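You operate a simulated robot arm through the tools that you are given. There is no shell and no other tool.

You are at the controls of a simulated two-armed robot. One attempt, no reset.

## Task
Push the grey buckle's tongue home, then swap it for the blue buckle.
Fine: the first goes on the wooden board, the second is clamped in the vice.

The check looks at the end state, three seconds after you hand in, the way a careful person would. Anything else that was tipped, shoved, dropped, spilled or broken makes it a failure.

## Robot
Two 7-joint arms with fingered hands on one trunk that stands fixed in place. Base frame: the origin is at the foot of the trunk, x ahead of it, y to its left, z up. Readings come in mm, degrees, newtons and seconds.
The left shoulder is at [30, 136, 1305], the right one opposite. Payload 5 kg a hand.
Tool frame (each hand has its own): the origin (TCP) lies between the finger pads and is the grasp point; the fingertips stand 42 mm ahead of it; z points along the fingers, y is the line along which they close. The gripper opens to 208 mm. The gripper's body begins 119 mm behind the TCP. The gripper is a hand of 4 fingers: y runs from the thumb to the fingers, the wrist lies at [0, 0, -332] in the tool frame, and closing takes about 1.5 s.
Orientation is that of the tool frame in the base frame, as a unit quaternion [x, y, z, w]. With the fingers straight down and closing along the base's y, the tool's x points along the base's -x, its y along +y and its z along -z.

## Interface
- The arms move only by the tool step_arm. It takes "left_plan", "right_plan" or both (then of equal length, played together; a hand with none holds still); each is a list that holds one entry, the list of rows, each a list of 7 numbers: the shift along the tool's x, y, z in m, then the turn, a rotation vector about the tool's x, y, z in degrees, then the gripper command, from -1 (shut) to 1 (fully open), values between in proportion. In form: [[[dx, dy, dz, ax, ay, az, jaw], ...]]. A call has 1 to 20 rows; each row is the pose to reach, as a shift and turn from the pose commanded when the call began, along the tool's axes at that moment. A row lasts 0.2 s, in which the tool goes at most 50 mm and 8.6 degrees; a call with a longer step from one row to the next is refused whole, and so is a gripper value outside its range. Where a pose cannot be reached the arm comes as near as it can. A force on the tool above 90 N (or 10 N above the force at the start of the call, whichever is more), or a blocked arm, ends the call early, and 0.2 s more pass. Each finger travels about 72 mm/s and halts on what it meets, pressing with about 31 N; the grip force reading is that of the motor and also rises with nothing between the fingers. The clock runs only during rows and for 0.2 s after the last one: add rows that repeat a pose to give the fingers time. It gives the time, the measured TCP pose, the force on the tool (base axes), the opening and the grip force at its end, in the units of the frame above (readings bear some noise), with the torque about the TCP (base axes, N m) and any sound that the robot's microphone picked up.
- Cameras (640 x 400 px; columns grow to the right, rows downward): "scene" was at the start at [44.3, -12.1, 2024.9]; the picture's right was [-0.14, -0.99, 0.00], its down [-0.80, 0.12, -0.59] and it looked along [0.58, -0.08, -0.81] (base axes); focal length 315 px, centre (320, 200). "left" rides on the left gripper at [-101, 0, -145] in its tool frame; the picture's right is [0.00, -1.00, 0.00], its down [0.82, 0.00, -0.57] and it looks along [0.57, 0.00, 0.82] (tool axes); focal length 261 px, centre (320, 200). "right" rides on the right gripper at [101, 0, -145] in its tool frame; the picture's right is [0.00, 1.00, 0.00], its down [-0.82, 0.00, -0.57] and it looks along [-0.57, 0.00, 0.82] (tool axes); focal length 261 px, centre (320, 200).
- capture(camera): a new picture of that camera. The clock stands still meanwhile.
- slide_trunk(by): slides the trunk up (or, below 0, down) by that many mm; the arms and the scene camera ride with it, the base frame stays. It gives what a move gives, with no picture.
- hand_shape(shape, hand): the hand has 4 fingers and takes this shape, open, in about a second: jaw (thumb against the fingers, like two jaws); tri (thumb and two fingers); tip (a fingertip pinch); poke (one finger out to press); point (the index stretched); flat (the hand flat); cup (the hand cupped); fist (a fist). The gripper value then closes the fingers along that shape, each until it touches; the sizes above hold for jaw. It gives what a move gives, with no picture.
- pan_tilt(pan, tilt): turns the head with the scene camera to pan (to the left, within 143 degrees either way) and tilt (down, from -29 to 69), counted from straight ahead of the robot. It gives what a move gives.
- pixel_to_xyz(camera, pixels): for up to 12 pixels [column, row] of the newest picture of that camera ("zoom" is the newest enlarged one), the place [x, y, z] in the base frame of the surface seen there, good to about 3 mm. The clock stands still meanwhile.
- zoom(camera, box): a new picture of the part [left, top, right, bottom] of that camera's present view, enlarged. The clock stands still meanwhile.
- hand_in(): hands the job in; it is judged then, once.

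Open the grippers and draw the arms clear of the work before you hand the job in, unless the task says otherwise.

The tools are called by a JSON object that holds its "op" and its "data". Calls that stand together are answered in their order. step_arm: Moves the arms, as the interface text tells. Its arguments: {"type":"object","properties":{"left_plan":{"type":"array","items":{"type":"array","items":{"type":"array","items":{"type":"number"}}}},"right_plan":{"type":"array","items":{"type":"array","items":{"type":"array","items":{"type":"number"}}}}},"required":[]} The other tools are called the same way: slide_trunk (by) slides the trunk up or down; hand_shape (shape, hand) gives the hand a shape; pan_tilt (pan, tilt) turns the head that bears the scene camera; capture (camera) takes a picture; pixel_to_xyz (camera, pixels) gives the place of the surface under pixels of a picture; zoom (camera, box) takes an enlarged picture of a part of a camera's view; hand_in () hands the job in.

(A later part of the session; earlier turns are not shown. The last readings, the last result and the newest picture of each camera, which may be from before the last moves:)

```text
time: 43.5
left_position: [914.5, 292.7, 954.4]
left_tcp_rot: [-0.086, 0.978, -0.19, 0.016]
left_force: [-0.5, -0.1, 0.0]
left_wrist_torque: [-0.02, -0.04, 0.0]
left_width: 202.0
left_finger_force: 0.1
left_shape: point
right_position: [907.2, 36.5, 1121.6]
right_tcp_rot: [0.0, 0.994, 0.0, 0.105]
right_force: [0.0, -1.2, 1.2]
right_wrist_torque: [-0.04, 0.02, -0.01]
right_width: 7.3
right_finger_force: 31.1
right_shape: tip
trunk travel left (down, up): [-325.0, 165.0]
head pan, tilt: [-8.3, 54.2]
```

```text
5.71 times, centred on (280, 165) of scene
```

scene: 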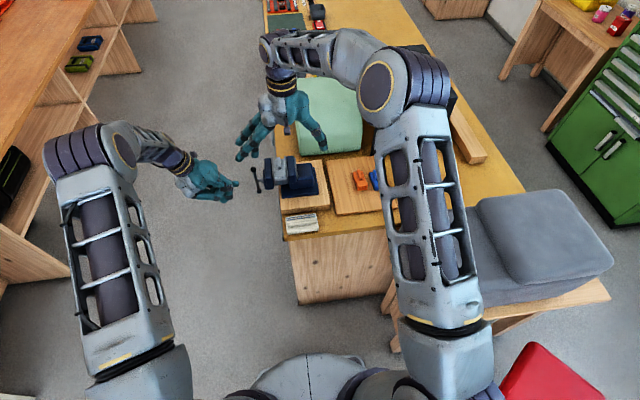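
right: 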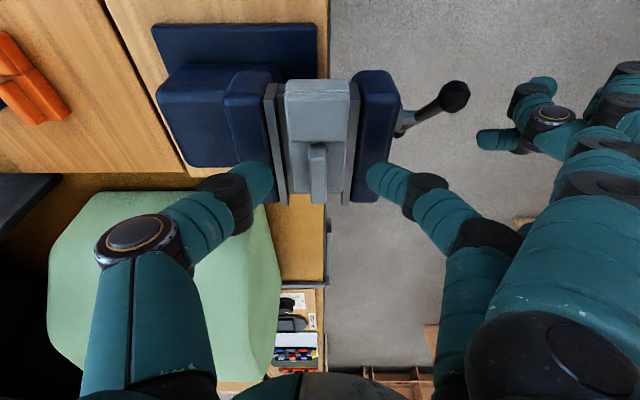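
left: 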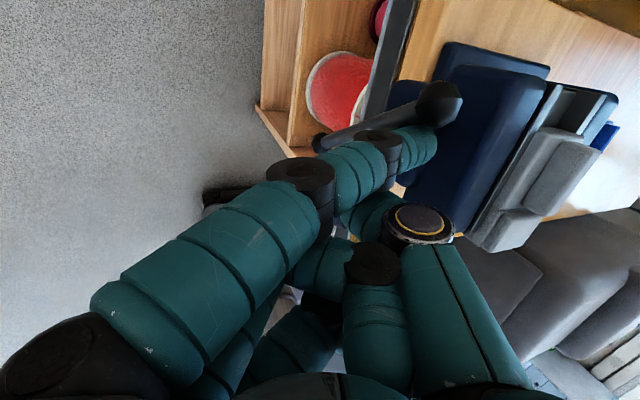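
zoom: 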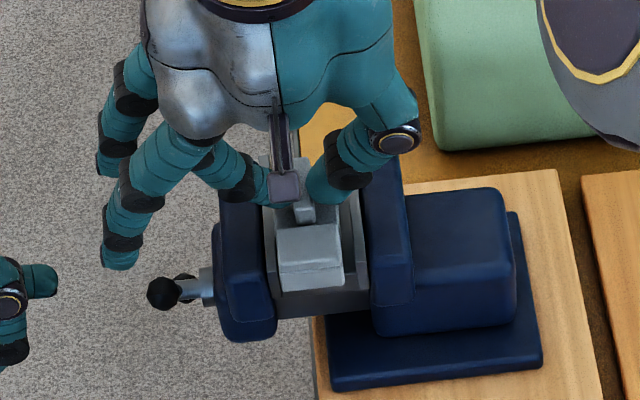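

The pinch holds the rib (grip 31 N). I lift 15 mm straight up and look whether the buckle comes along level.

{"op": "step_arm", "data": {"right_plan": [[[-0.001, 0, -0.0049, 0, 0, 0, -1], [-0.0021, 0, -0.0098, 0, 0, 0, -1], [-0.0031, 0, -0.0147, 0, 0, 0, -1], [-0.0031, 0, -0.0147, 0, 0, 0, -1]]]}}

{"op": "zoom", "data": {"camera": "right", "box": [230, 60, 420, 200]}}

{"op": "zoom", "data": {"camera": "scene", "box": [225, 130, 335, 200]}}

```text
time: 44.5
left_position: [916.7, 292.8, 953.8]
left_tcp_rot: [-0.085, 0.978, -0.19, 0.016]
left_force: [0.1, -1.6, -0.7]
left_wrist_torque: [-0.05, 0.01, 0.02]
left_width: 201.9
left_finger_force: 0.1
left_shape: point
right_position: [906.9, 37.9, 1135.1]
right_tcp_rot: [0.0, 0.995, 0.0, 0.105]
right_force: [0.5, -0.2, -1.4]
right_wrist_torque: [0.01, 0.03, 0.0]
right_width: 7.3
right_finger_force: 31.0
right_shape: tip
trunk travel left (down, up): [-325.0, 165.0]
head pan, tilt: [-8.3, 54.2]
```

```text
2.86 times, centred on (325, 130) of right
```

zoom: 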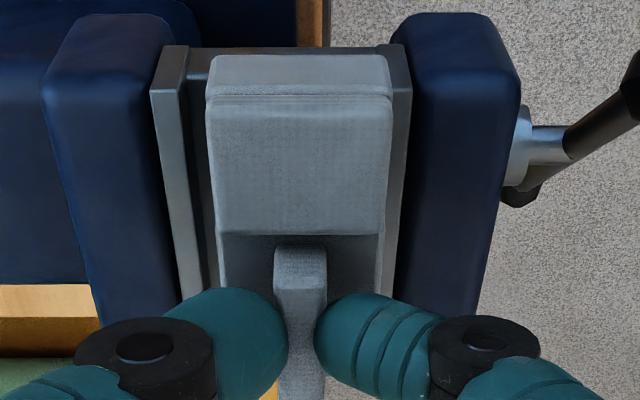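

```text
5.71 times, centred on (280, 165) of scene
```

zoom: 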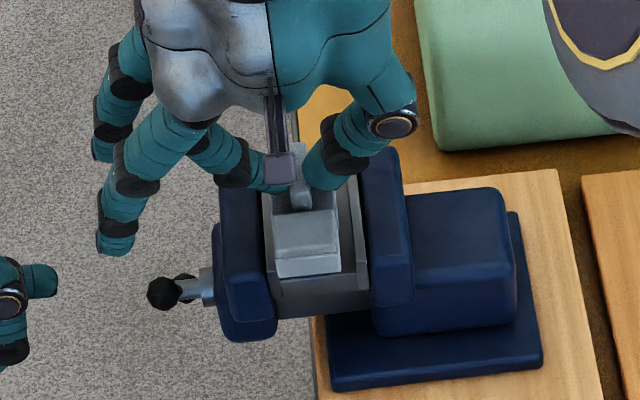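

The buckle is held level and firm. I lift it clear of the vice and carry it over the board toward y≈-225, between the vice plate and the orange buckle.

{"op": "step_arm", "data": {"right_plan": [[[-0.0083, 0, -0.0391, 0, 0, 0, -1], [-0.0166, 0, -0.0782, 0, 0, 0, -1], [-0.0218, -0.01, -0.1027, 0, 0, 0, -1], [-0.0229, -0.045, -0.1076, 0, 0, 0, -1], [-0.0229, -0.085, -0.1076, 0, 0, 0, -1], [-0.0229, -0.125, -0.1076, 0, 0, 0, -1], [-0.0229, -0.165, -0.1076, 0, 0, 0, -1], [-0.0229, -0.205, -0.1076, 0, 0, 0, -1], [-0.0229, -0.24, -0.1076, 0, 0, 0, -1], [-0.0229, -0.263, -0.1076, 0, 0, 0, -1], [-0.0229, -0.263, -0.1076, 0, 0, 0, -1]]]}}

{"op": "capture", "data": {"camera": "right"}}

{"op": "capture", "data": {"camera": "scene"}}

```text
time: 46.9
left_position: [915.6, 293.7, 954.3]
left_tcp_rot: [-0.085, 0.978, -0.19, 0.017]
left_force: [0.6, -0.5, -0.1]
left_wrist_torque: [-0.05, -0.03, -0.01]
left_width: 201.5
left_finger_force: 0.0
left_shape: point
right_position: [906.8, -224.7, 1245.9]
right_tcp_rot: [0.0, 0.995, 0.0, 0.104]
right_force: [-0.6, 0.1, -1.6]
right_wrist_torque: [-0.07, 0.02, -0.03]
right_width: 7.4
right_finger_force: 31.1
right_shape: tip
trunk travel left (down, up): [-325.0, 165.0]
head pan, tilt: [-8.3, 54.2]
```

```text
taken
```

right: 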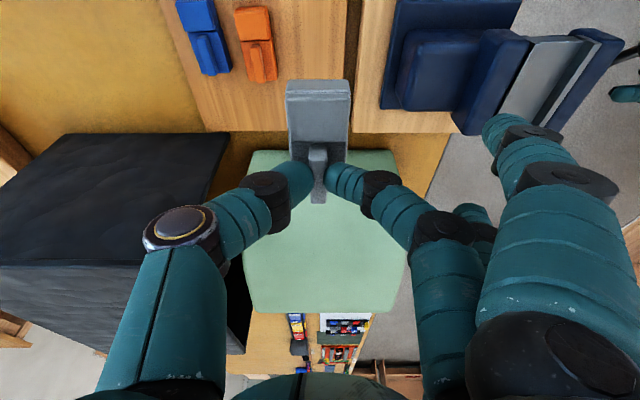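

```text
taken
```

scene: 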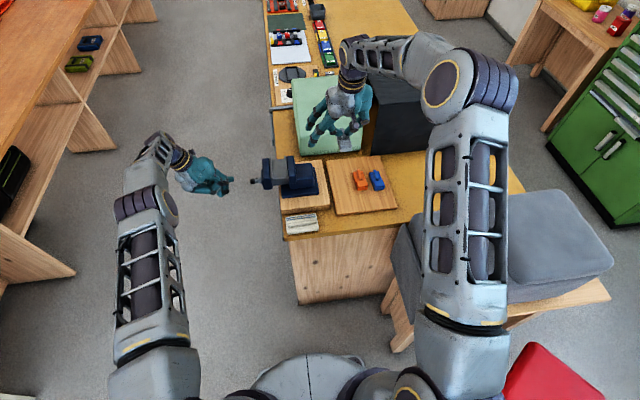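

Grey rides well in the pinch at (318,140) of the right view. I measure the board's edges and orange's outline in the scene view to choose the spot.

{"op": "zoom", "data": {"camera": "scene", "box": [315, 145, 425, 220]}}

{"op": "pixel_to_xyz", "data": {"camera": "scene", "pixels": [[327, 165], [334, 200], [338, 212], [380, 160], [392, 205], [330, 180], [360, 170], [362, 185], [352, 190], [340, 170], [384, 156], [345, 195]]}}

```text
5.33 times, centred on (370, 182) of scene
```

zoom: 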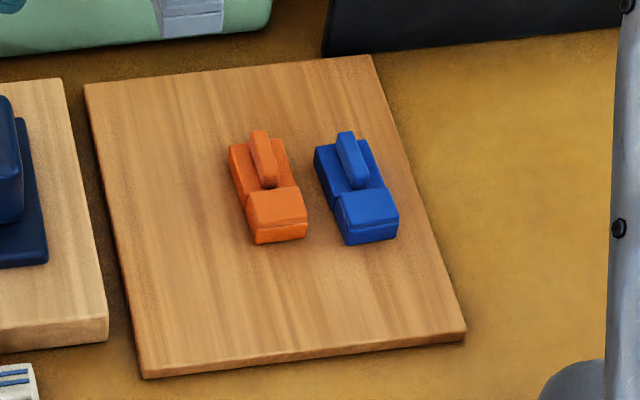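

```text
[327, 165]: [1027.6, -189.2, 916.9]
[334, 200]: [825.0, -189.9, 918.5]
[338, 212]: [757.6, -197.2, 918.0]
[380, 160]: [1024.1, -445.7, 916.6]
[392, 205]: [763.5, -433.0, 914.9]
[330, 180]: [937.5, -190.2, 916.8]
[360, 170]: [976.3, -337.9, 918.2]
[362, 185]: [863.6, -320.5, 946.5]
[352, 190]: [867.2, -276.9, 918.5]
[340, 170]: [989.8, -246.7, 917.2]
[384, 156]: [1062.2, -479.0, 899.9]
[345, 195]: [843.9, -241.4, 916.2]
```

Board spans x≈755–1040, y≈-183…-455; orange's edge is near y≈-305. I lower grey toward (885, -237), stopping about 13 mm above the board.

{"op": "step_arm", "data": {"right_plan": [[[0.0121, -0.0123, 0.0393, 0, 0, 0, -1], [0.0242, -0.0123, 0.0787, 0, 0, 0, -1], [0.0364, -0.0123, 0.118, 0, 0, 0, -1], [0.0485, -0.0123, 0.1573, 0, 0, 0, -1], [0.0606, -0.0123, 0.1967, 0, 0, 0, -1], [0.068, -0.0123, 0.22, 0, 0, 0, -1], [0.0727, -0.0123, 0.236, 0, 0, 0, -1], [0.0727, -0.0123, 0.236, 0, 0, 0, -1]]]}}

{"op": "capture", "data": {"camera": "right"}}

{"op": "zoom", "data": {"camera": "scene", "box": [315, 145, 425, 220]}}

```text
time: 48.3
left_position: [915.5, 292.9, 956.3]
left_tcp_rot: [-0.086, 0.978, -0.189, 0.017]
left_force: [2.1, 0.1, -3.5]
left_wrist_torque: [-0.32, 0.31, -0.09]
left_width: 201.8
left_finger_force: 0.0
left_shape: point
right_position: [897.2, -263.2, 1028.0]
right_tcp_rot: [0.006, 0.994, -0.009, 0.11]
right_force: [-43.5, -45.3, 31.1]
right_wrist_torque: [4.73, 1.02, 7.13]
right_width: 7.2
right_finger_force: 31.4
right_shape: tip
trunk travel left (down, up): [-325.0, 165.0]
head pan, tilt: [-8.3, 54.2]
stopped in row 7 (right hand): the force on the tool passed its limit at 101 N (the readings are from after the stop); the commanded pose is now the measured one
```

```text
taken
```

right: 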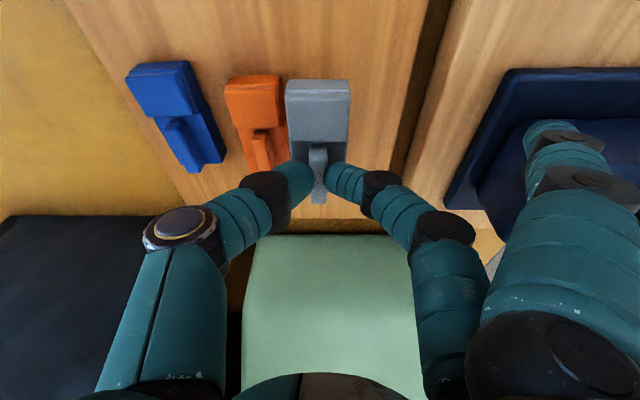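

```text
5.33 times, centred on (370, 182) of scene
```

zoom: 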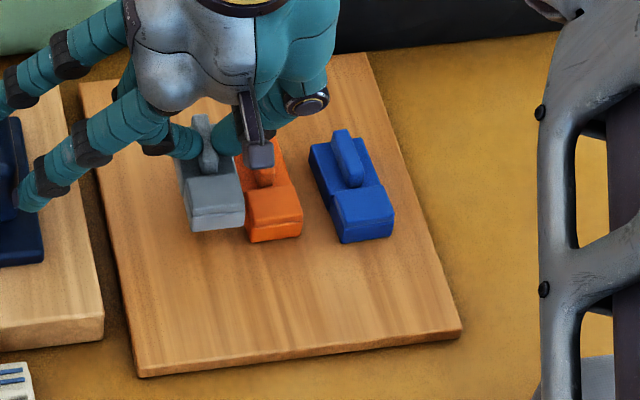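

The descent was stopped: the right hand's spread outer fingers (on its +y side) ran onto the vice's rear block. I back straight up at once, gently.

{"op": "step_arm", "data": {"right_plan": [[[-0.0005, 0, -0.0103, 0, 0, 0, -1], [-0.003, 0, -0.022, 0, 0, 0, -1], [-0.008, 0, -0.045, 0, 0, 0, -1], [-0.0125, 0, -0.08, 0, 0, 0, -1], [-0.02, 0, -0.12, 0, 0, 0, -1], [-0.02, 0, -0.12, 0, 0, 0, -1]]]}}

{"op": "capture", "data": {"camera": "right"}}

{"op": "capture", "data": {"camera": "scene"}}

{"op": "zoom", "data": {"camera": "scene", "box": [235, 140, 425, 240]}}

```text
time: 49.7
left_position: [915.5, 293.0, 953.7]
left_tcp_rot: [-0.085, 0.978, -0.19, 0.015]
left_force: [0.6, 0.0, 0.5]
left_wrist_torque: [-0.08, 0.02, -0.03]
left_width: 201.8
left_finger_force: 0.1
left_shape: point
right_position: [894.0, -250.6, 1149.1]
right_tcp_rot: [0.007, 0.993, -0.004, 0.115]
right_force: [0.4, 0.2, -1.9]
right_wrist_torque: [0.0, 0.09, -0.04]
right_width: 7.3
right_finger_force: 31.1
right_shape: tip
trunk travel left (down, up): [-325.0, 165.0]
head pan, tilt: [-8.3, 54.2]
```

```text
taken
```

right: 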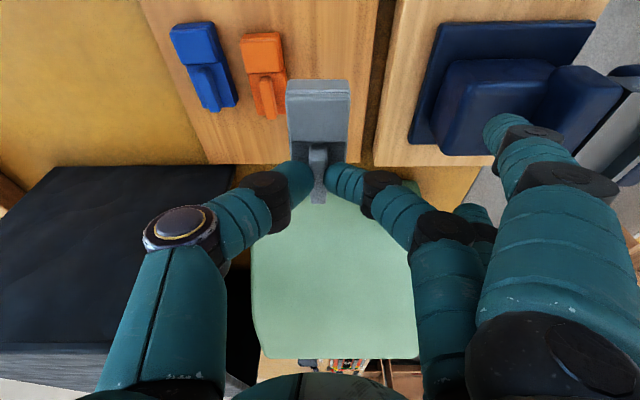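

```text
taken
```

scene: 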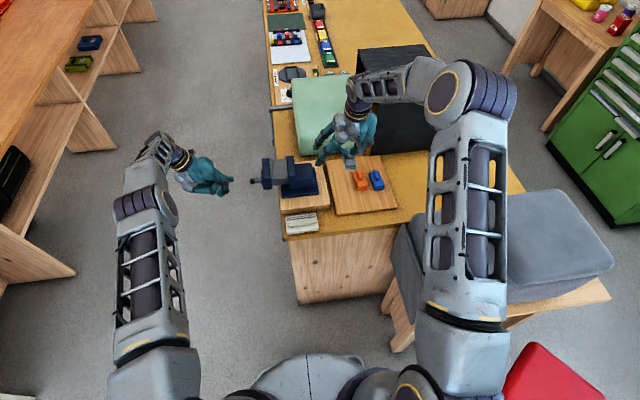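

```text
3.37 times, centred on (330, 190) of scene
```

zoom: 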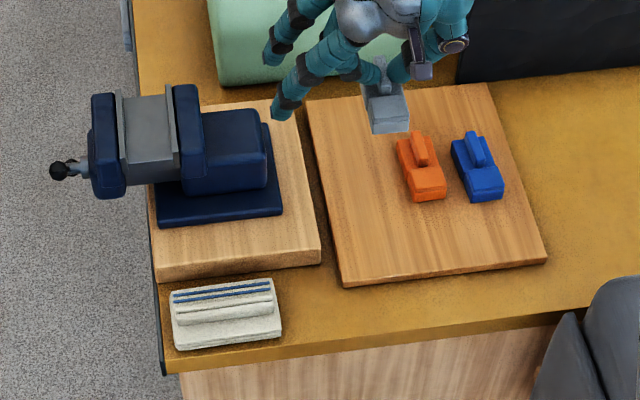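

The vice, board and buckles look unmoved and grey is still held. The spread fingers need open space, so I plan to yaw the hand 90° (fingers pointing away from the robot) and set grey down crosswise on the board's free front-left area. I check orange's position and the black box first.

{"op": "pixel_to_xyz", "data": {"camera": "right", "pixels": [[150, 200], [230, 170], [60, 170], [140, 345], [250, 45], [282, 45], [268, 115], [180, 30], [218, 30], [505, 75], [450, 150], [590, 90]]}}

{"op": "zoom", "data": {"camera": "scene", "box": [315, 145, 425, 220]}}

{"op": "pixel_to_xyz", "data": {"camera": "scene", "pixels": [[314, 160], [318, 140], [325, 165], [335, 212], [400, 235], [430, 215], [300, 180], [300, 195], [310, 190], [290, 170]]}}

```text
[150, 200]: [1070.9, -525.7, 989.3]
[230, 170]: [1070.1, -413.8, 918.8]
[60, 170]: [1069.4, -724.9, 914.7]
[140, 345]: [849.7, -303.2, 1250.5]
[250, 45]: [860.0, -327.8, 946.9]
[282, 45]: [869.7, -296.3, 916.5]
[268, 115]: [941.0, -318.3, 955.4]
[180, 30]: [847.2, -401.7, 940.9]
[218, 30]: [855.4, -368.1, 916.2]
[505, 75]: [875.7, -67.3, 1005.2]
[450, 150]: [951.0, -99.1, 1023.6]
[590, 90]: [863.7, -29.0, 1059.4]
```

```text
5.33 times, centred on (370, 182) of scene
```

zoom: 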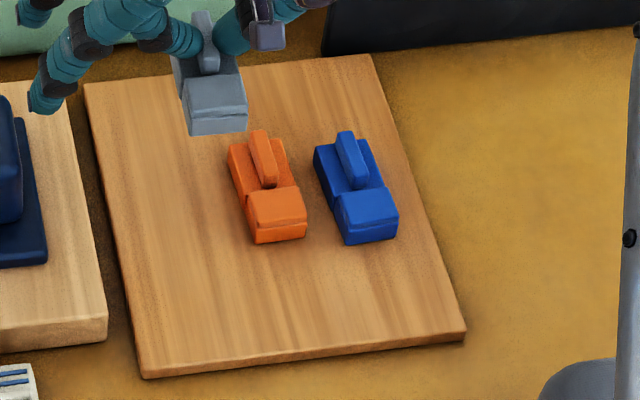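

```text
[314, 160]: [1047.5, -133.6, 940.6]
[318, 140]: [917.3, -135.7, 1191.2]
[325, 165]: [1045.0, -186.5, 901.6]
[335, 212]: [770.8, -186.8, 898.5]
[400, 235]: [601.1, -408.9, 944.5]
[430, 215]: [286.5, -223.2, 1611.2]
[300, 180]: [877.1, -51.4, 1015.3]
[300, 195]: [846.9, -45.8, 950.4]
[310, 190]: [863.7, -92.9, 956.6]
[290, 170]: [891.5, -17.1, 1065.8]
```

Orange and blue are exactly where they were. I straighten the small tilt error and move grey back toward the robot to about (812,-255,1160), well clear for turning.

{"op": "step_arm", "data": {"right_plan": [[[0.019, -0.001, -0.012, -0.2, 0.4, -0.3, -1], [0.038, -0.003, -0.02, -0.4, 0.8, -0.5, -1], [0.058, -0.005, -0.026, -0.56, 1.2, -0.77, -1], [0.0771, -0.0057, -0.0294, -0.56, 1.2, -0.77, -1], [0.0771, -0.0057, -0.0294, -0.56, 1.2, -0.77, -1]]]}}

```text
time: 50.9
left_position: [915.7, 293.7, 953.9]
left_tcp_rot: [-0.085, 0.978, -0.19, 0.017]
left_force: [0.2, -1.1, -0.1]
left_wrist_torque: [-0.06, -0.01, 0.01]
left_width: 201.6
left_finger_force: 0.1
left_shape: point
right_position: [811.8, -255.5, 1161.9]
right_tcp_rot: [0.0, 0.994, 0.002, 0.106]
right_force: [0.5, 0.1, -0.2]
right_wrist_torque: [0.0, 0.02, -0.01]
right_width: 7.3
right_finger_force: 30.9
right_shape: tip
trunk travel left (down, up): [-325.0, 165.0]
head pan, tilt: [-8.3, 54.2]
```

Orientation is back to a clean 12° tilt. Now I yaw the hand 90° about the vertical, keeping grey level.

{"op": "step_arm", "data": {"right_plan": [[[0, 0, 0, 1.7, 0, 8.0, -1], [0, 0, 0, 3.4, 0, 16.0, -1], [0, 0, 0, 5.1, 0, 24.0, -1], [0, 0, 0, 6.8, 0, 32.0, -1], [0, 0, 0, 8.5, 0, 40.0, -1], [0, 0, 0, 10.2, 0, 48.0, -1], [0, 0, 0, 11.9, 0, 56.0, -1], [0, 0, 0, 13.6, 0, 64.0, -1], [0, 0, 0, 15.3, 0, 72.0, -1], [0, 0, 0, 17.0, 0, 80.0, -1], [0, 0, 0, 18.7, 0, 88.0, -1], [0, 0, 0, 18.7, 0, 88.0, -1]]]}}

{"op": "capture", "data": {"camera": "right"}}

{"op": "capture", "data": {"camera": "scene"}}

{"op": "zoom", "data": {"camera": "scene", "box": [285, 110, 425, 220]}}

```text
time: 53.5
left_position: [915.5, 294.7, 953.9]
left_tcp_rot: [-0.086, 0.978, -0.19, 0.018]
left_force: [0.5, 0.3, 0.0]
left_wrist_torque: [-0.02, -0.05, -0.02]
left_width: 201.4
left_finger_force: 0.0
left_shape: point
right_position: [811.7, -255.3, 1162.6]
right_tcp_rot: [0.703, 0.703, -0.073, 0.076]
right_force: [-0.5, 0.4, -0.3]
right_wrist_torque: [-0.01, 0.01, -0.02]
right_width: 7.3
right_finger_force: 31.1
right_shape: tip
trunk travel left (down, up): [-325.0, 165.0]
head pan, tilt: [-8.3, 54.2]
```

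```text
taken
```

right: 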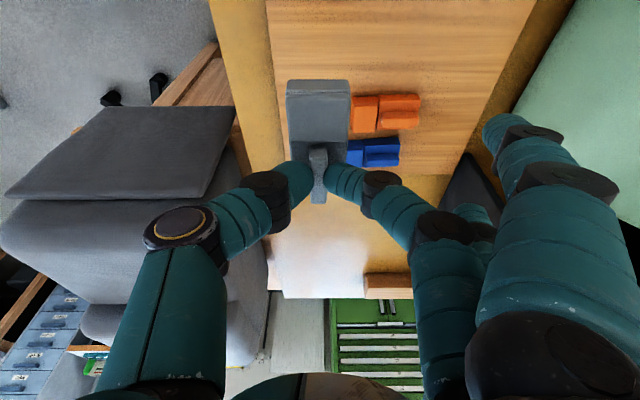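

```text
taken
```

scene: 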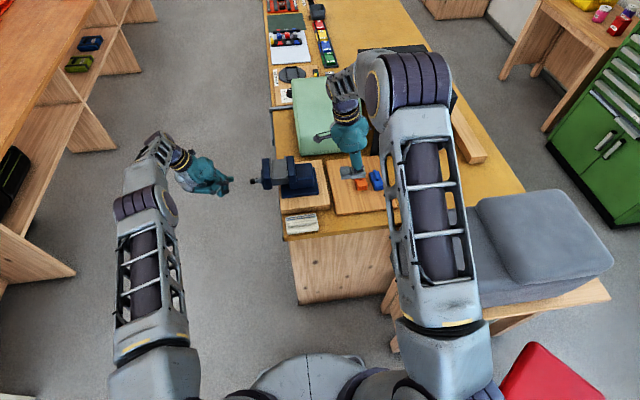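

```text
3.64 times, centred on (355, 165) of scene
```

zoom: 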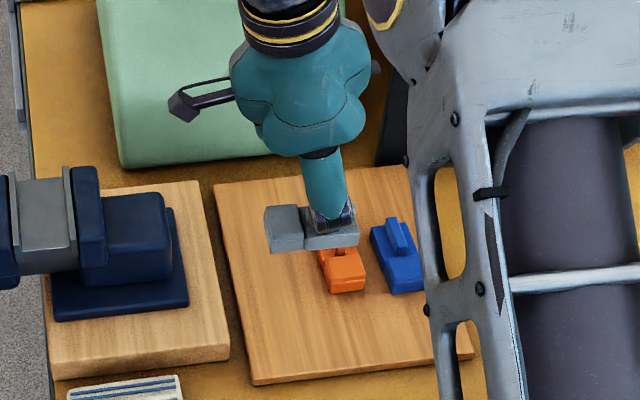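

Grey now lies crosswise, level, over the free part of the board. I lower it toward (800,-260), stopping about 14 mm above the board.

{"op": "step_arm", "data": {"right_plan": [[[0.0058, -0.004, 0.032, 0, 0, 0, -1], [0.0116, -0.008, 0.064, 0, 0, 0, -1], [0.0173, -0.012, 0.096, 0, 0, 0, -1], [0.0231, -0.012, 0.128, 0, 0, 0, -1], [0.026, -0.012, 0.145, 0, 0, 0, -1], [0.0289, -0.012, 0.1601, 0, 0, 0, -1], [0.0289, -0.012, 0.1601, 0, 0, 0, -1]]]}}

{"op": "capture", "data": {"camera": "right"}}

{"op": "zoom", "data": {"camera": "scene", "box": [285, 130, 425, 225]}}

```text
time: 55.1
left_position: [916.2, 294.5, 955.1]
left_tcp_rot: [-0.085, 0.978, -0.19, 0.017]
left_force: [-0.2, 0.0, -0.3]
left_wrist_torque: [-0.08, -0.06, 0.0]
left_width: 201.9
left_finger_force: 0.2
left_shape: point
right_position: [801.5, -260.8, 1000.9]
right_tcp_rot: [0.702, 0.704, -0.072, 0.076]
right_force: [0.0, 0.7, -1.3]
right_wrist_torque: [0.01, -0.06, 0.04]
right_width: 7.3
right_finger_force: 30.8
right_shape: tip
trunk travel left (down, up): [-325.0, 165.0]
head pan, tilt: [-8.3, 54.2]
```

```text
taken
```

right: 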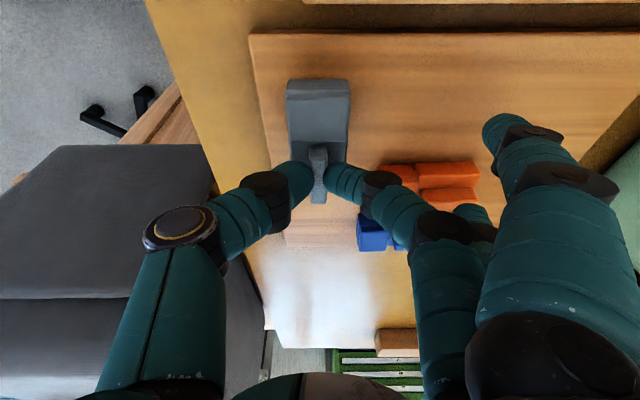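

```text
4.21 times, centred on (355, 178) of scene
```

zoom: 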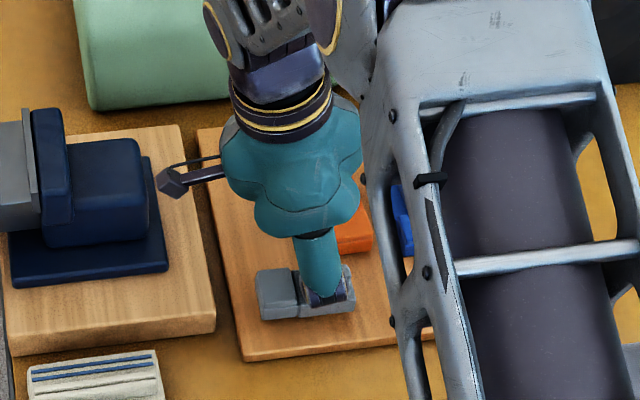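

Grey hovers over the board with clear margins. I check the height of the outer fingers near orange ((472,212) and (490,130)) before the last millimetres.

{"op": "pixel_to_xyz", "data": {"camera": "right", "pixels": [[490, 130], [500, 120], [470, 212], [480, 222], [450, 195], [318, 90], [318, 130], [300, 75], [335, 75], [270, 45], [420, 170], [280, 235]]}}

```text
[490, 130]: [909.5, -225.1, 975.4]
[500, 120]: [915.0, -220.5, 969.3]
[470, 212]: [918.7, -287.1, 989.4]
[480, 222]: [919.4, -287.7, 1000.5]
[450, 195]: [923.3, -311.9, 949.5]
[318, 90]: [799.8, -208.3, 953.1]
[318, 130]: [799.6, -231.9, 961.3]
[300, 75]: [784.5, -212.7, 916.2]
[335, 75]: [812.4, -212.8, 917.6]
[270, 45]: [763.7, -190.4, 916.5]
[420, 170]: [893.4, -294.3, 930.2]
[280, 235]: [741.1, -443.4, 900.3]
```

Outer fingertips stay above z≈950 and beside orange's edge, fine. I lower 9 mm and check for touch.

{"op": "step_arm", "data": {"right_plan": [[[0.0006, 0, 0.0029, 0, 0, 0, -1], [0.0012, 0, 0.0059, 0, 0, 0, -1], [0.0019, 0, 0.0088, 0, 0, 0, -1], [0.0019, 0, 0.0088, 0, 0, 0, -1]]]}}

{"op": "zoom", "data": {"camera": "right", "box": [240, 30, 400, 230]}}

```text
time: 56.1
left_position: [916.8, 293.6, 954.5]
left_tcp_rot: [-0.085, 0.978, -0.19, 0.017]
left_force: [-1.0, 0.0, -0.3]
left_wrist_torque: [-0.09, 0.0, 0.01]
left_width: 201.7
left_finger_force: 0.2
left_shape: point
right_position: [799.9, -260.0, 990.8]
right_tcp_rot: [0.703, 0.703, -0.072, 0.075]
right_force: [0.2, 0.3, -1.1]
right_wrist_torque: [0.01, -0.04, 0.02]
right_width: 7.3
right_finger_force: 31.3
right_shape: tip
trunk travel left (down, up): [-325.0, 165.0]
head pan, tilt: [-8.3, 54.2]
```

```text
2.00 times, centred on (320, 130) of right
```

zoom: 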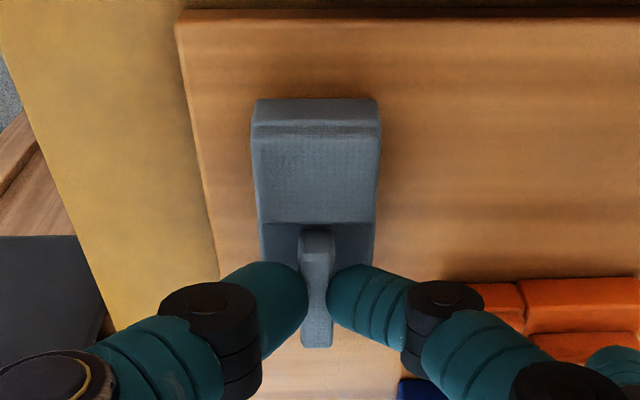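

No touch yet (−1.1 N, just the weight). I go on down 4 mm in fine steps.

{"op": "step_arm", "data": {"right_plan": [[[0.0002, 0, 0.001, 0, 0, 0, -1], [0.0004, 0, 0.002, 0, 0, 0, -1], [0.0006, 0, 0.0029, 0, 0, 0, -1], [0.0008, 0, 0.0039, 0, 0, 0, -1], [0.0008, 0, 0.0039, 0, 0, 0, -1]]]}}

```text
time: 57.3
left_position: [915.9, 294.2, 953.1]
left_tcp_rot: [-0.086, 0.978, -0.19, 0.017]
left_force: [0.3, -0.5, 0.0]
left_wrist_torque: [-0.05, -0.01, 0.03]
left_width: 201.6
left_finger_force: 0.1
left_shape: point
right_position: [800.1, -261.6, 986.0]
right_tcp_rot: [0.703, 0.703, -0.073, 0.075]
right_force: [0.5, 0.5, 0.1]
right_wrist_torque: [0.03, 0.0, -0.02]
right_width: 7.4
right_finger_force: 31.1
right_shape: tip
trunk travel left (down, up): [-325.0, 165.0]
head pan, tilt: [-8.3, 54.2]
```

The weight reading vanished, so grey is about touching. One more millimetre or two to confirm.

{"op": "step_arm", "data": {"right_plan": [[[0.0002, 0, 0.001, 0, 0, 0, -1], [0.0004, 0, 0.002, 0, 0, 0, -1], [0.0004, 0, 0.002, 0, 0, 0, -1]]]}}

{"op": "zoom", "data": {"camera": "right", "box": [240, 30, 400, 230]}}

```text
time: 58.1
left_position: [915.8, 293.3, 953.9]
left_tcp_rot: [-0.085, 0.978, -0.189, 0.016]
left_force: [-0.5, -0.3, 0.9]
left_wrist_torque: [-0.07, -0.01, -0.03]
left_width: 201.8
left_finger_force: 0.1
left_shape: point
right_position: [799.6, -259.8, 985.5]
right_tcp_rot: [0.703, 0.703, -0.072, 0.075]
right_force: [1.0, -3.8, 14.3]
right_wrist_torque: [-0.16, 0.04, 0.04]
right_width: 7.4
right_finger_force: 30.7
right_shape: tip
trunk travel left (down, up): [-325.0, 165.0]
head pan, tilt: [-8.3, 54.2]
```

```text
2.00 times, centred on (320, 130) of right
```

zoom: 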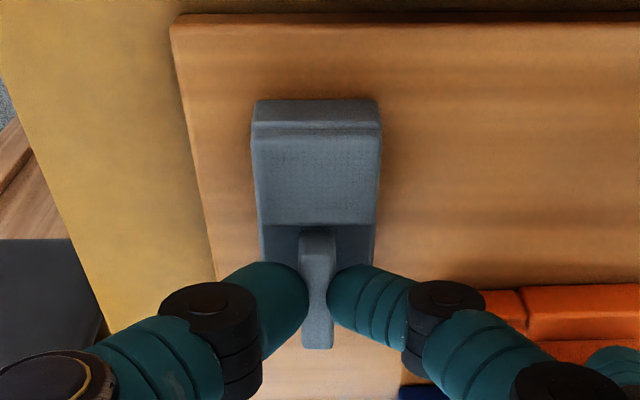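

Contact is confirmed (14 N upward). I ease up a millimetre and open the pinch gently to about 50 mm.

{"op": "step_arm", "data": {"right_plan": [[[-0.0002, 0, -0.001, 0, 0, 0, -1], [-0.0002, 0, -0.001, 0, 0, 0, -0.95], [-0.0002, 0, -0.001, 0, 0, 0, -0.85], [-0.0002, 0, -0.001, 0, 0, 0, -0.7], [-0.0002, 0, -0.001, 0, 0, 0, -0.55], [-0.0002, 0, -0.001, 0, 0, 0, -0.5], [-0.0002, 0, -0.001, 0, 0, 0, -0.5]]]}}

{"op": "zoom", "data": {"camera": "right", "box": [240, 30, 400, 230]}}

```text
time: 59.7
left_position: [916.4, 294.2, 954.2]
left_tcp_rot: [-0.086, 0.978, -0.19, 0.017]
left_force: [0.4, -0.6, -0.3]
left_wrist_torque: [-0.09, -0.01, 0.02]
left_width: 201.5
left_finger_force: 0.1
left_shape: point
right_position: [798.2, -259.1, 984.0]
right_tcp_rot: [0.703, 0.703, -0.072, 0.075]
right_force: [-0.5, 0.0, 0.3]
right_wrist_torque: [0.0, 0.03, 0.01]
right_width: 51.3
right_finger_force: 0.1
right_shape: tip
trunk travel left (down, up): [-325.0, 165.0]
head pan, tilt: [-8.3, 54.2]
```

```text
2.00 times, centred on (320, 130) of right
```

zoom: 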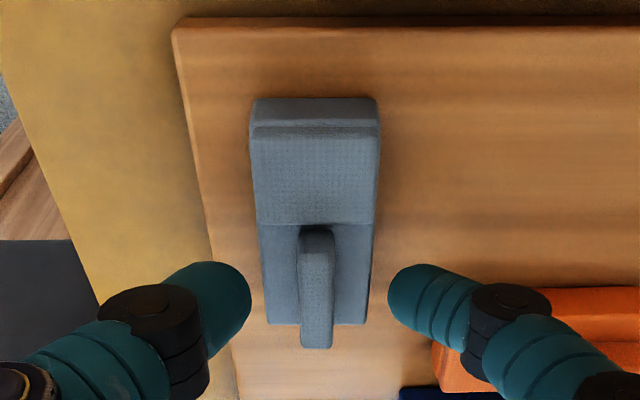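

Grey rests on the board, released. I lift the hand straight up and look at the result.

{"op": "step_arm", "data": {"right_plan": [[[-0.0042, 0, -0.0196, 0, 0, 0, -0.5], [-0.0125, 0, -0.0587, 0, 0, 0, -0.5], [-0.0218, 0, -0.1027, 0, 0, 0, -0.5], [-0.0312, 0, -0.1467, 0, 0, 0, -0.5], [-0.0395, 0, -0.1858, 0, 0, 0, -0.5], [-0.0395, 0, -0.1858, 0, 0, 0, -0.5]]]}}

{"op": "capture", "data": {"camera": "right"}}

{"op": "zoom", "data": {"camera": "right", "box": [270, 70, 450, 210]}}

```text
time: 61.1
left_position: [916.5, 294.2, 954.1]
left_tcp_rot: [-0.086, 0.978, -0.19, 0.017]
left_force: [0.1, 0.2, 0.0]
left_wrist_torque: [-0.05, 0.03, 0.0]
left_width: 202.0
left_finger_force: 0.1
left_shape: point
right_position: [801.4, -258.0, 1172.2]
right_tcp_rot: [0.703, 0.703, -0.073, 0.074]
right_force: [-0.2, -0.2, 0.0]
right_wrist_torque: [0.03, 0.09, 0.0]
right_width: 51.3
right_finger_force: 0.3
right_shape: tip
trunk travel left (down, up): [-325.0, 165.0]
head pan, tilt: [-8.3, 54.2]
```

```text
taken
```

right: 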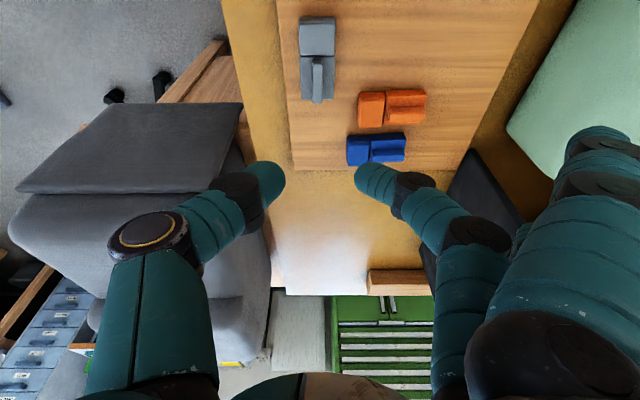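

```text
2.86 times, centred on (360, 140) of right
```

zoom: 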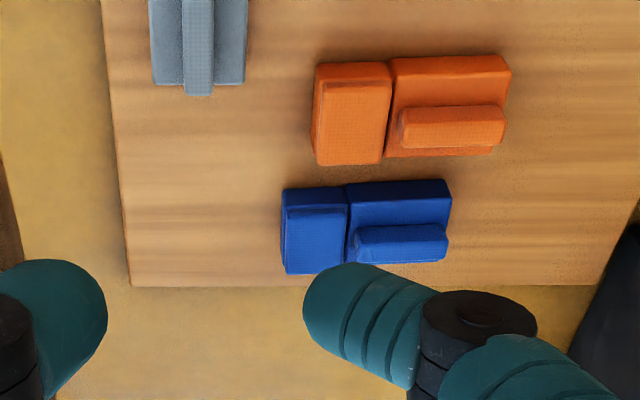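

All three lie neatly on the board. I zoom in on grey's seam once more, comparing with blue and orange.

{"op": "zoom", "data": {"camera": "right", "box": [280, 5, 360, 115]}}

{"op": "zoom", "data": {"camera": "right", "box": [335, 80, 435, 170]}}

```text
3.64 times, centred on (320, 60) of right
```

zoom: 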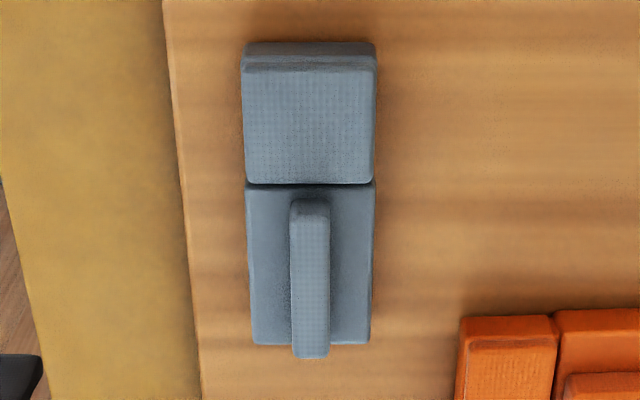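

```text
4.44 times, centred on (385, 125) of right
```

zoom: 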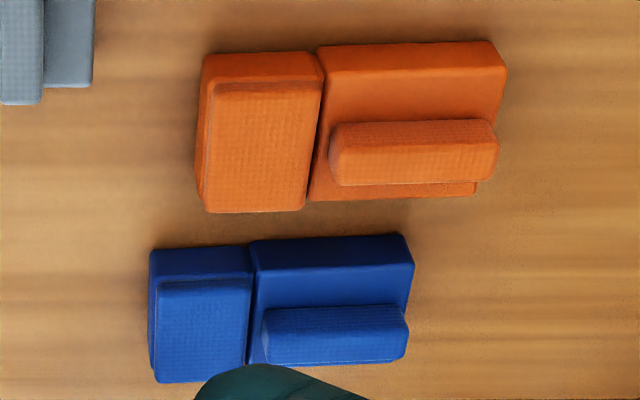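

Visually grey's seam looks like the others. I measure the three lengths with several pixels each to compare (grey first).

{"op": "pixel_to_xyz", "data": {"camera": "right", "pixels": [[311, 22], [325, 22], [318, 25], [308, 52], [330, 52], [305, 58], [330, 58], [306, 95], [330, 95], [318, 66], [318, 99], [318, 80]]}}

{"op": "pixel_to_xyz", "data": {"camera": "zoom", "pixels": [[205, 130], [203, 170], [212, 200], [300, 130], [304, 200], [325, 80], [320, 150], [502, 90], [494, 160], [470, 190], [335, 160], [495, 140]]}}

```text
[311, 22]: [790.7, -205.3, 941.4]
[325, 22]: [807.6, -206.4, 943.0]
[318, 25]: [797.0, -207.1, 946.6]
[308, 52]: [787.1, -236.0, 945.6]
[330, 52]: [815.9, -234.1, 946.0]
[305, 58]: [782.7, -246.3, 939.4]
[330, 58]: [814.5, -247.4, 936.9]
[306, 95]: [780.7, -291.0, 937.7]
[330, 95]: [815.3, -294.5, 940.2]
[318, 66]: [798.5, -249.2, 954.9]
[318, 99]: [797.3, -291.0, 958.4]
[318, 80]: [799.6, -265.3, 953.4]
```

```text
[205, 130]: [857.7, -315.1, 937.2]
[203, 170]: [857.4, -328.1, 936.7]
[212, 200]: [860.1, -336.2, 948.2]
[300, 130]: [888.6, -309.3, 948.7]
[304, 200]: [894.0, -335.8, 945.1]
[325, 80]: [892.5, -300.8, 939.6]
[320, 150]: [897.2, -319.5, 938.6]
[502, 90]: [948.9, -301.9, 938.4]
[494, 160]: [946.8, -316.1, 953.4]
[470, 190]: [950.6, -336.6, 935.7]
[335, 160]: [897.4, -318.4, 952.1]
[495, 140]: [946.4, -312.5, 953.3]
```

Measured lengths agree (grey ≈93 mm with rib starting ≈39 mm from the block end; orange ≈94/39), so grey's tongue is home. Next, blue: I turn the hand back by 90° while moving above the blue rib, staying high, with the pinch narrowed to 30 mm to keep clear of orange.

{"op": "step_arm", "data": {"right_plan": [[[-0.005, 0.0, 0.0, -1.7, 0, -8.0, -0.5], [-0.015, 0.0, 0.0, -3.4, 0, -16.0, -0.5], [-0.03, 0.0, 0.0, -5.1, 0, -24.0, -0.6], [-0.045, 0.005, 0.005, -6.8, 0, -32.0, -0.71], [-0.06, 0.015, 0.012, -8.5, 0, -40.0, -0.71], [-0.075, 0.03, 0.02, -10.2, 0, -48.0, -0.71], [-0.09, 0.045, 0.03, -11.9, 0, -56.0, -0.71], [-0.1, 0.06, 0.04, -13.6, 0, -64.0, -0.71], [-0.11, 0.075, 0.05, -15.3, 0, -72.0, -0.71], [-0.117, 0.088, 0.06, -17.0, 0, -80.0, -0.71], [-0.1213, 0.095, 0.0688, -18.7, 0, -88.0, -0.71], [-0.1213, 0.095, 0.0688, -18.7, 0, -88.0, -0.71]]]}}

{"op": "capture", "data": {"camera": "right"}}

{"op": "zoom", "data": {"camera": "right", "box": [260, 60, 420, 200]}}

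```text
time: 63.7
left_position: [915.0, 293.7, 953.8]
left_tcp_rot: [-0.085, 0.978, -0.19, 0.017]
left_force: [-0.4, -0.5, 1.5]
left_wrist_torque: [-0.11, -0.07, 0.01]
left_width: 202.0
left_finger_force: 0.2
left_shape: point
right_position: [894.4, -393.5, 1134.9]
right_tcp_rot: [-0.001, 0.994, 0.001, 0.106]
right_force: [0.1, 0.1, -0.4]
right_wrist_torque: [-0.06, 0.0, -0.03]
right_width: 30.5
right_finger_force: 0.1
right_shape: tip
trunk travel left (down, up): [-325.0, 165.0]
head pan, tilt: [-8.3, 54.2]
```

```text
taken
```

right: 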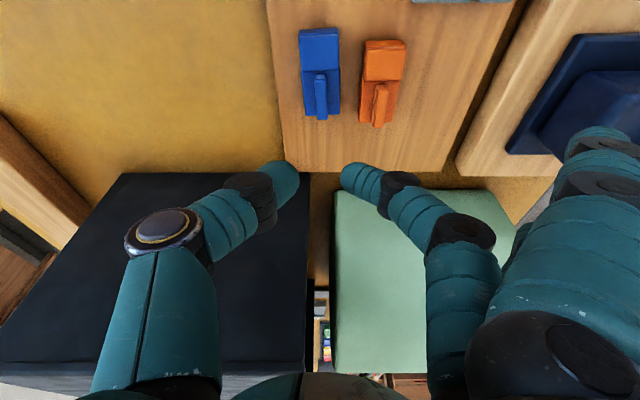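

```text
2.86 times, centred on (340, 130) of right
```

zoom: 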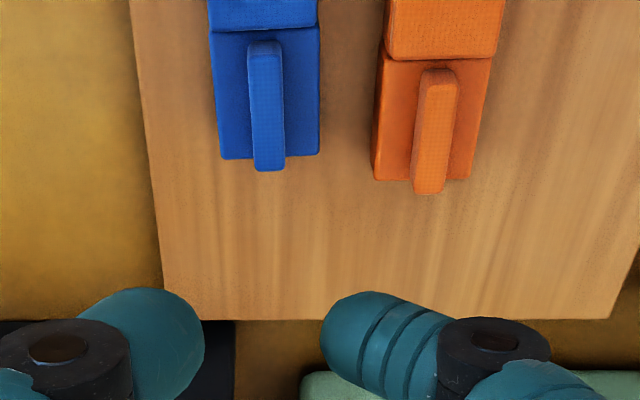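

The blue rib at (322,95) is nearly in line with the pinch (column 320). I measure rib and orange's near edge.

{"op": "pixel_to_xyz", "data": {"camera": "zoom", "pixels": [[252, 80], [282, 80], [267, 80], [258, 150], [285, 150], [270, 50], [270, 165], [217, 120], [318, 120], [375, 140], [420, 140], [430, 90]]}}

```text
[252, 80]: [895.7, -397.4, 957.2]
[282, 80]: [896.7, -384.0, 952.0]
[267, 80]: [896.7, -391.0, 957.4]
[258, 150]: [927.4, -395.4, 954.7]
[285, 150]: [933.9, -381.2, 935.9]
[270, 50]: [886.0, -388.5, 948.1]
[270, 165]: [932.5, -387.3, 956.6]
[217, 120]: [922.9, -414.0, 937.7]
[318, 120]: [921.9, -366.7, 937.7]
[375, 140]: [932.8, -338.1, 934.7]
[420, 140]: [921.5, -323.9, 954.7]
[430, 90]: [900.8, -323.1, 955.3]
```

Blue's rib runs from ≈(887,-391.5) to ≈(935,-388.5), about 3° off. I descend to just above it (TCP z≈1010) and turn the hand 3° to match.

{"op": "step_arm", "data": {"right_plan": [[[0.0035, 0.0005, 0.025, -0.2, 0, -1, -0.71], [0.0075, 0.001, 0.05, -0.4, 0, -2, -0.71], [0.011, 0.0015, 0.075, -0.62, 0, -2.93, -0.71], [0.0146, 0.002, 0.1, -0.62, 0, -2.93, -0.71], [0.018, 0.002, 0.1229, -0.62, 0, -2.93, -0.71], [0.018, 0.002, 0.1229, -0.62, 0, -2.93, -0.71]]]}}

{"op": "capture", "data": {"camera": "right"}}

{"op": "zoom", "data": {"camera": "right", "box": [230, 70, 410, 210]}}

{"op": "zoom", "data": {"camera": "scene", "box": [315, 110, 425, 220]}}

```text
time: 65.1
left_position: [915.3, 293.9, 954.2]
left_tcp_rot: [-0.085, 0.978, -0.19, 0.017]
left_force: [-0.3, 0.3, 0.0]
left_wrist_torque: [-0.11, -0.04, 0.01]
left_width: 201.8
left_finger_force: 0.0
left_shape: point
right_position: [899.5, -390.9, 1010.0]
right_tcp_rot: [-0.026, 0.994, 0.003, 0.106]
right_force: [-1.7, -1.0, 0.7]
right_wrist_torque: [0.01, 0.0, 0.01]
right_width: 30.6
right_finger_force: 0.1
right_shape: tip
trunk travel left (down, up): [-325.0, 165.0]
head pan, tilt: [-8.3, 54.2]
```

```text
taken
```

right: 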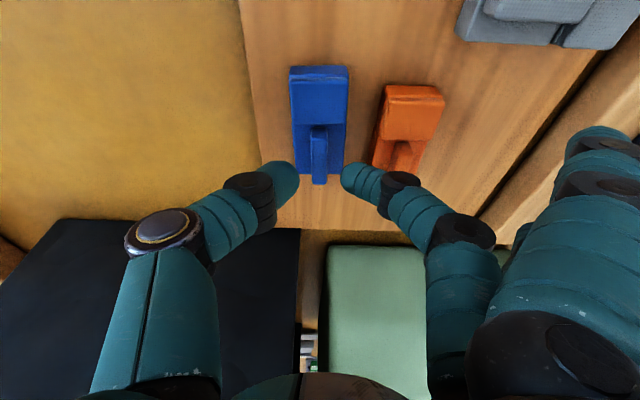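

```text
2.86 times, centred on (320, 140) of right
```

zoom: 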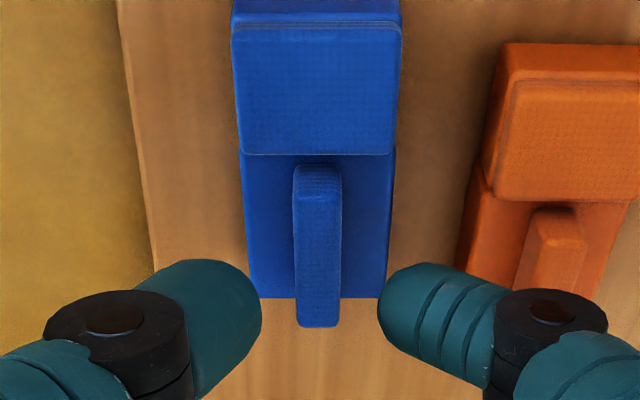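

```text
3.64 times, centred on (370, 165) of scene
```

zoom: 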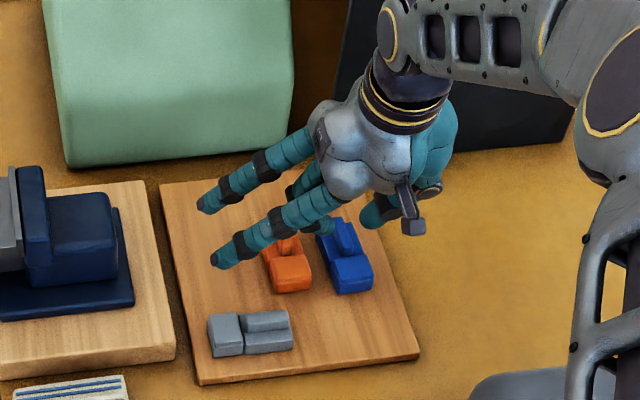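

Rib (col 317) is centred between the tips (mid 320) and parallel. Before descending I check the height of the finger joint that will pass over orange ((400,182) px).

{"op": "pixel_to_xyz", "data": {"camera": "right", "pixels": [[400, 180], [390, 190], [412, 205], [405, 195], [360, 180], [345, 180], [378, 195], [430, 200], [290, 175], [319, 140], [319, 175], [395, 160]]}}

{"op": "zoom", "data": {"camera": "scene", "box": [340, 140, 400, 195]}}

```text
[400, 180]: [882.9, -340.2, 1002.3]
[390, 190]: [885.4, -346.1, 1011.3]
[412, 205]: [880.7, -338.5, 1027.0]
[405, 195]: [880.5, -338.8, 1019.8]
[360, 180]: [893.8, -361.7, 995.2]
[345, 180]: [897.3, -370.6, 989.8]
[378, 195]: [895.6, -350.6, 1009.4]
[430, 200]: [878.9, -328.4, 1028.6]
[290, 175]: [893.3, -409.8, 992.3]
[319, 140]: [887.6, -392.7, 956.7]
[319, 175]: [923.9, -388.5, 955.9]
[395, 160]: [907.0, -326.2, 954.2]
```

```text
7.27 times, centred on (370, 168) of scene
```

zoom: 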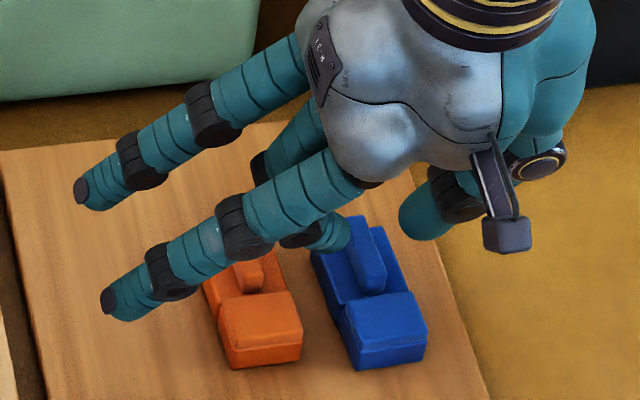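

Clearances over orange are about 10 mm or more after the descent. I go down 24 mm in small steps and read the force.

{"op": "step_arm", "data": {"right_plan": [[[0.001, 0, 0.006, 0, 0, 0, -0.71], [0.002, 0, 0.012, 0, 0, 0, -0.71], [0.0025, 0, 0.018, 0, 0, 0, -0.71], [0.003, 0, 0.0235, 0, 0, 0, -0.71], [0.003, 0, 0.0235, 0, 0, 0, -0.71]]]}}

{"op": "zoom", "data": {"camera": "right", "box": [230, 70, 410, 210]}}

{"op": "zoom", "data": {"camera": "scene", "box": [340, 140, 400, 195]}}

```text
time: 66.3
left_position: [916.3, 293.6, 954.2]
left_tcp_rot: [-0.085, 0.978, -0.19, 0.016]
left_force: [0.1, -0.5, 0.3]
left_wrist_torque: [-0.04, 0.0, 0.0]
left_width: 201.7
left_finger_force: 0.2
left_shape: point
right_position: [903.9, -390.6, 986.5]
right_tcp_rot: [-0.026, 0.994, 0.003, 0.107]
right_force: [-0.4, -1.0, -0.1]
right_wrist_torque: [0.01, -0.01, 0.01]
right_width: 30.8
right_finger_force: 0.0
right_shape: tip
trunk travel left (down, up): [-325.0, 165.0]
head pan, tilt: [-8.3, 54.2]
```

```text
2.86 times, centred on (320, 140) of right
```

zoom: 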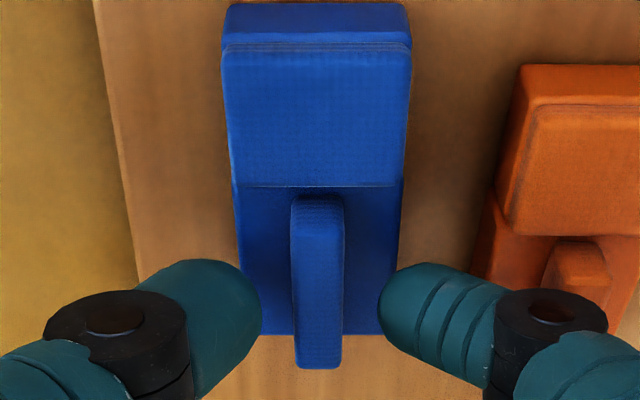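

```text
7.27 times, centred on (370, 168) of scene
```

zoom: 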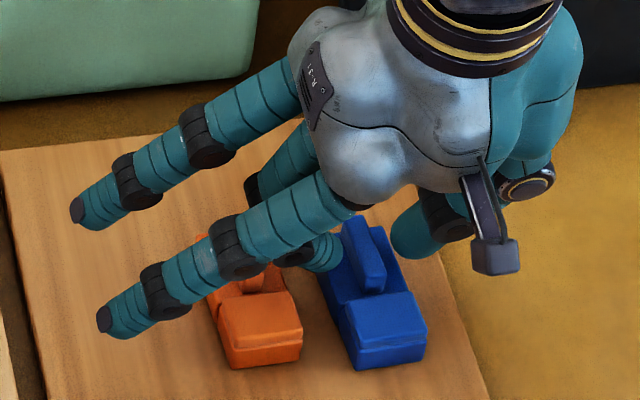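

Compared with the grey grasp, the hand sits ~5 mm farther along the rib; I shift 5 mm back toward the block and close the pinch.

{"op": "step_arm", "data": {"right_plan": [[[0.0049, 0, -0.001, 0, 0, 0, -0.71], [0.0049, 0, -0.001, 0, 0, 0, -0.8], [0.0049, 0, -0.001, 0, 0, 0, -0.87], [0.0049, 0, -0.001, 0, 0, 0, -0.93], [0.0049, 0, -0.001, 0, 0, 0, -1], [0.0049, 0, -0.001, 0, 0, 0, -1], [0.0049, 0, -0.001, 0, 0, 0, -1], [0.0049, 0, -0.001, 0, 0, 0, -1]]]}}

{"op": "zoom", "data": {"camera": "right", "box": [230, 60, 420, 200]}}

```text
time: 68.1
left_position: [914.8, 293.2, 953.9]
left_tcp_rot: [-0.085, 0.978, -0.19, 0.017]
left_force: [-0.3, 0.4, -0.3]
left_wrist_torque: [-0.04, -0.01, -0.01]
left_width: 201.7
left_finger_force: 0.1
left_shape: point
right_position: [899.2, -390.1, 985.2]
right_tcp_rot: [-0.025, 0.994, 0.003, 0.105]
right_force: [-0.4, 0.6, 0.2]
right_wrist_torque: [0.0, -0.02, -0.01]
right_width: 7.6
right_finger_force: 31.0
right_shape: tip
trunk travel left (down, up): [-325.0, 165.0]
head pan, tilt: [-8.3, 54.2]
```

```text
2.86 times, centred on (325, 130) of right
```

zoom: 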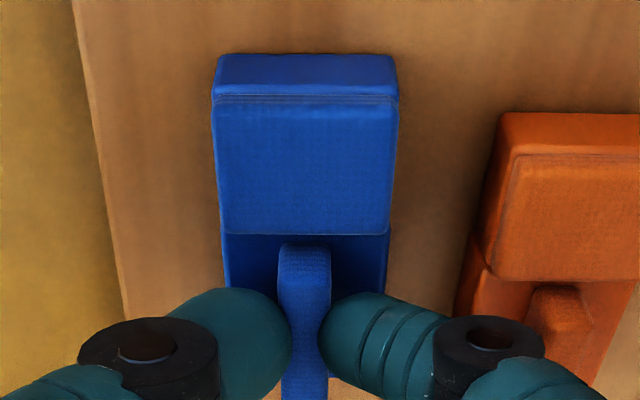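

The blue rib is held (31 N, same geometry as with grey). I lift it about 60 mm and check.

{"op": "step_arm", "data": {"right_plan": [[[-0.0021, 0, -0.0098, 0, 0, 0, -1], [-0.0042, 0, -0.0196, 0, 0, 0, -1], [-0.0083, 0, -0.0391, 0, 0, 0, -1], [-0.0125, 0, -0.0587, 0, 0, 0, -1], [-0.0125, 0, -0.0587, 0, 0, 0, -1]]]}}

{"op": "capture", "data": {"camera": "right"}}

{"op": "zoom", "data": {"camera": "scene", "box": [315, 110, 425, 220]}}

```text
time: 69.3
left_position: [915.8, 293.6, 953.4]
left_tcp_rot: [-0.086, 0.978, -0.19, 0.017]
left_force: [0.7, -0.4, -0.3]
left_wrist_torque: [-0.05, 0.01, 0.05]
left_width: 201.6
left_finger_force: 0.0
left_shape: point
right_position: [900.7, -391.6, 1046.9]
right_tcp_rot: [-0.026, 0.994, 0.004, 0.106]
right_force: [0.2, 0.2, -1.0]
right_wrist_torque: [-0.01, 0.0, -0.01]
right_width: 7.5
right_finger_force: 31.1
right_shape: tip
trunk travel left (down, up): [-325.0, 165.0]
head pan, tilt: [-8.3, 54.2]
```

```text
taken
```

right: 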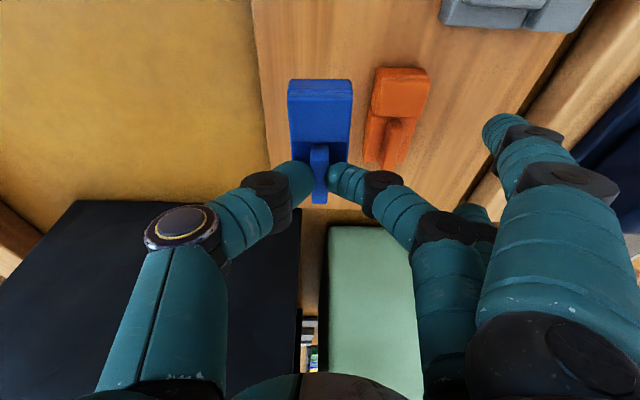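

```text
3.64 times, centred on (370, 165) of scene
```

zoom: 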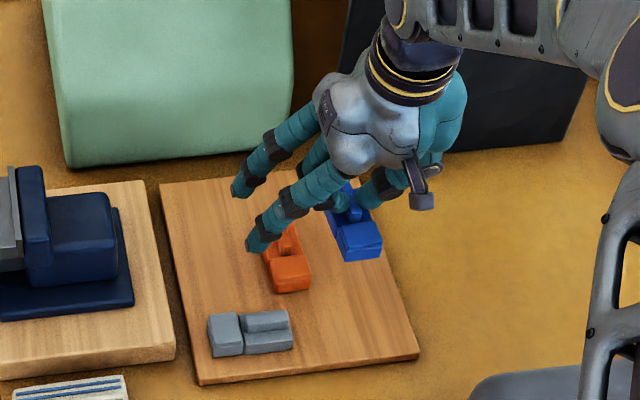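

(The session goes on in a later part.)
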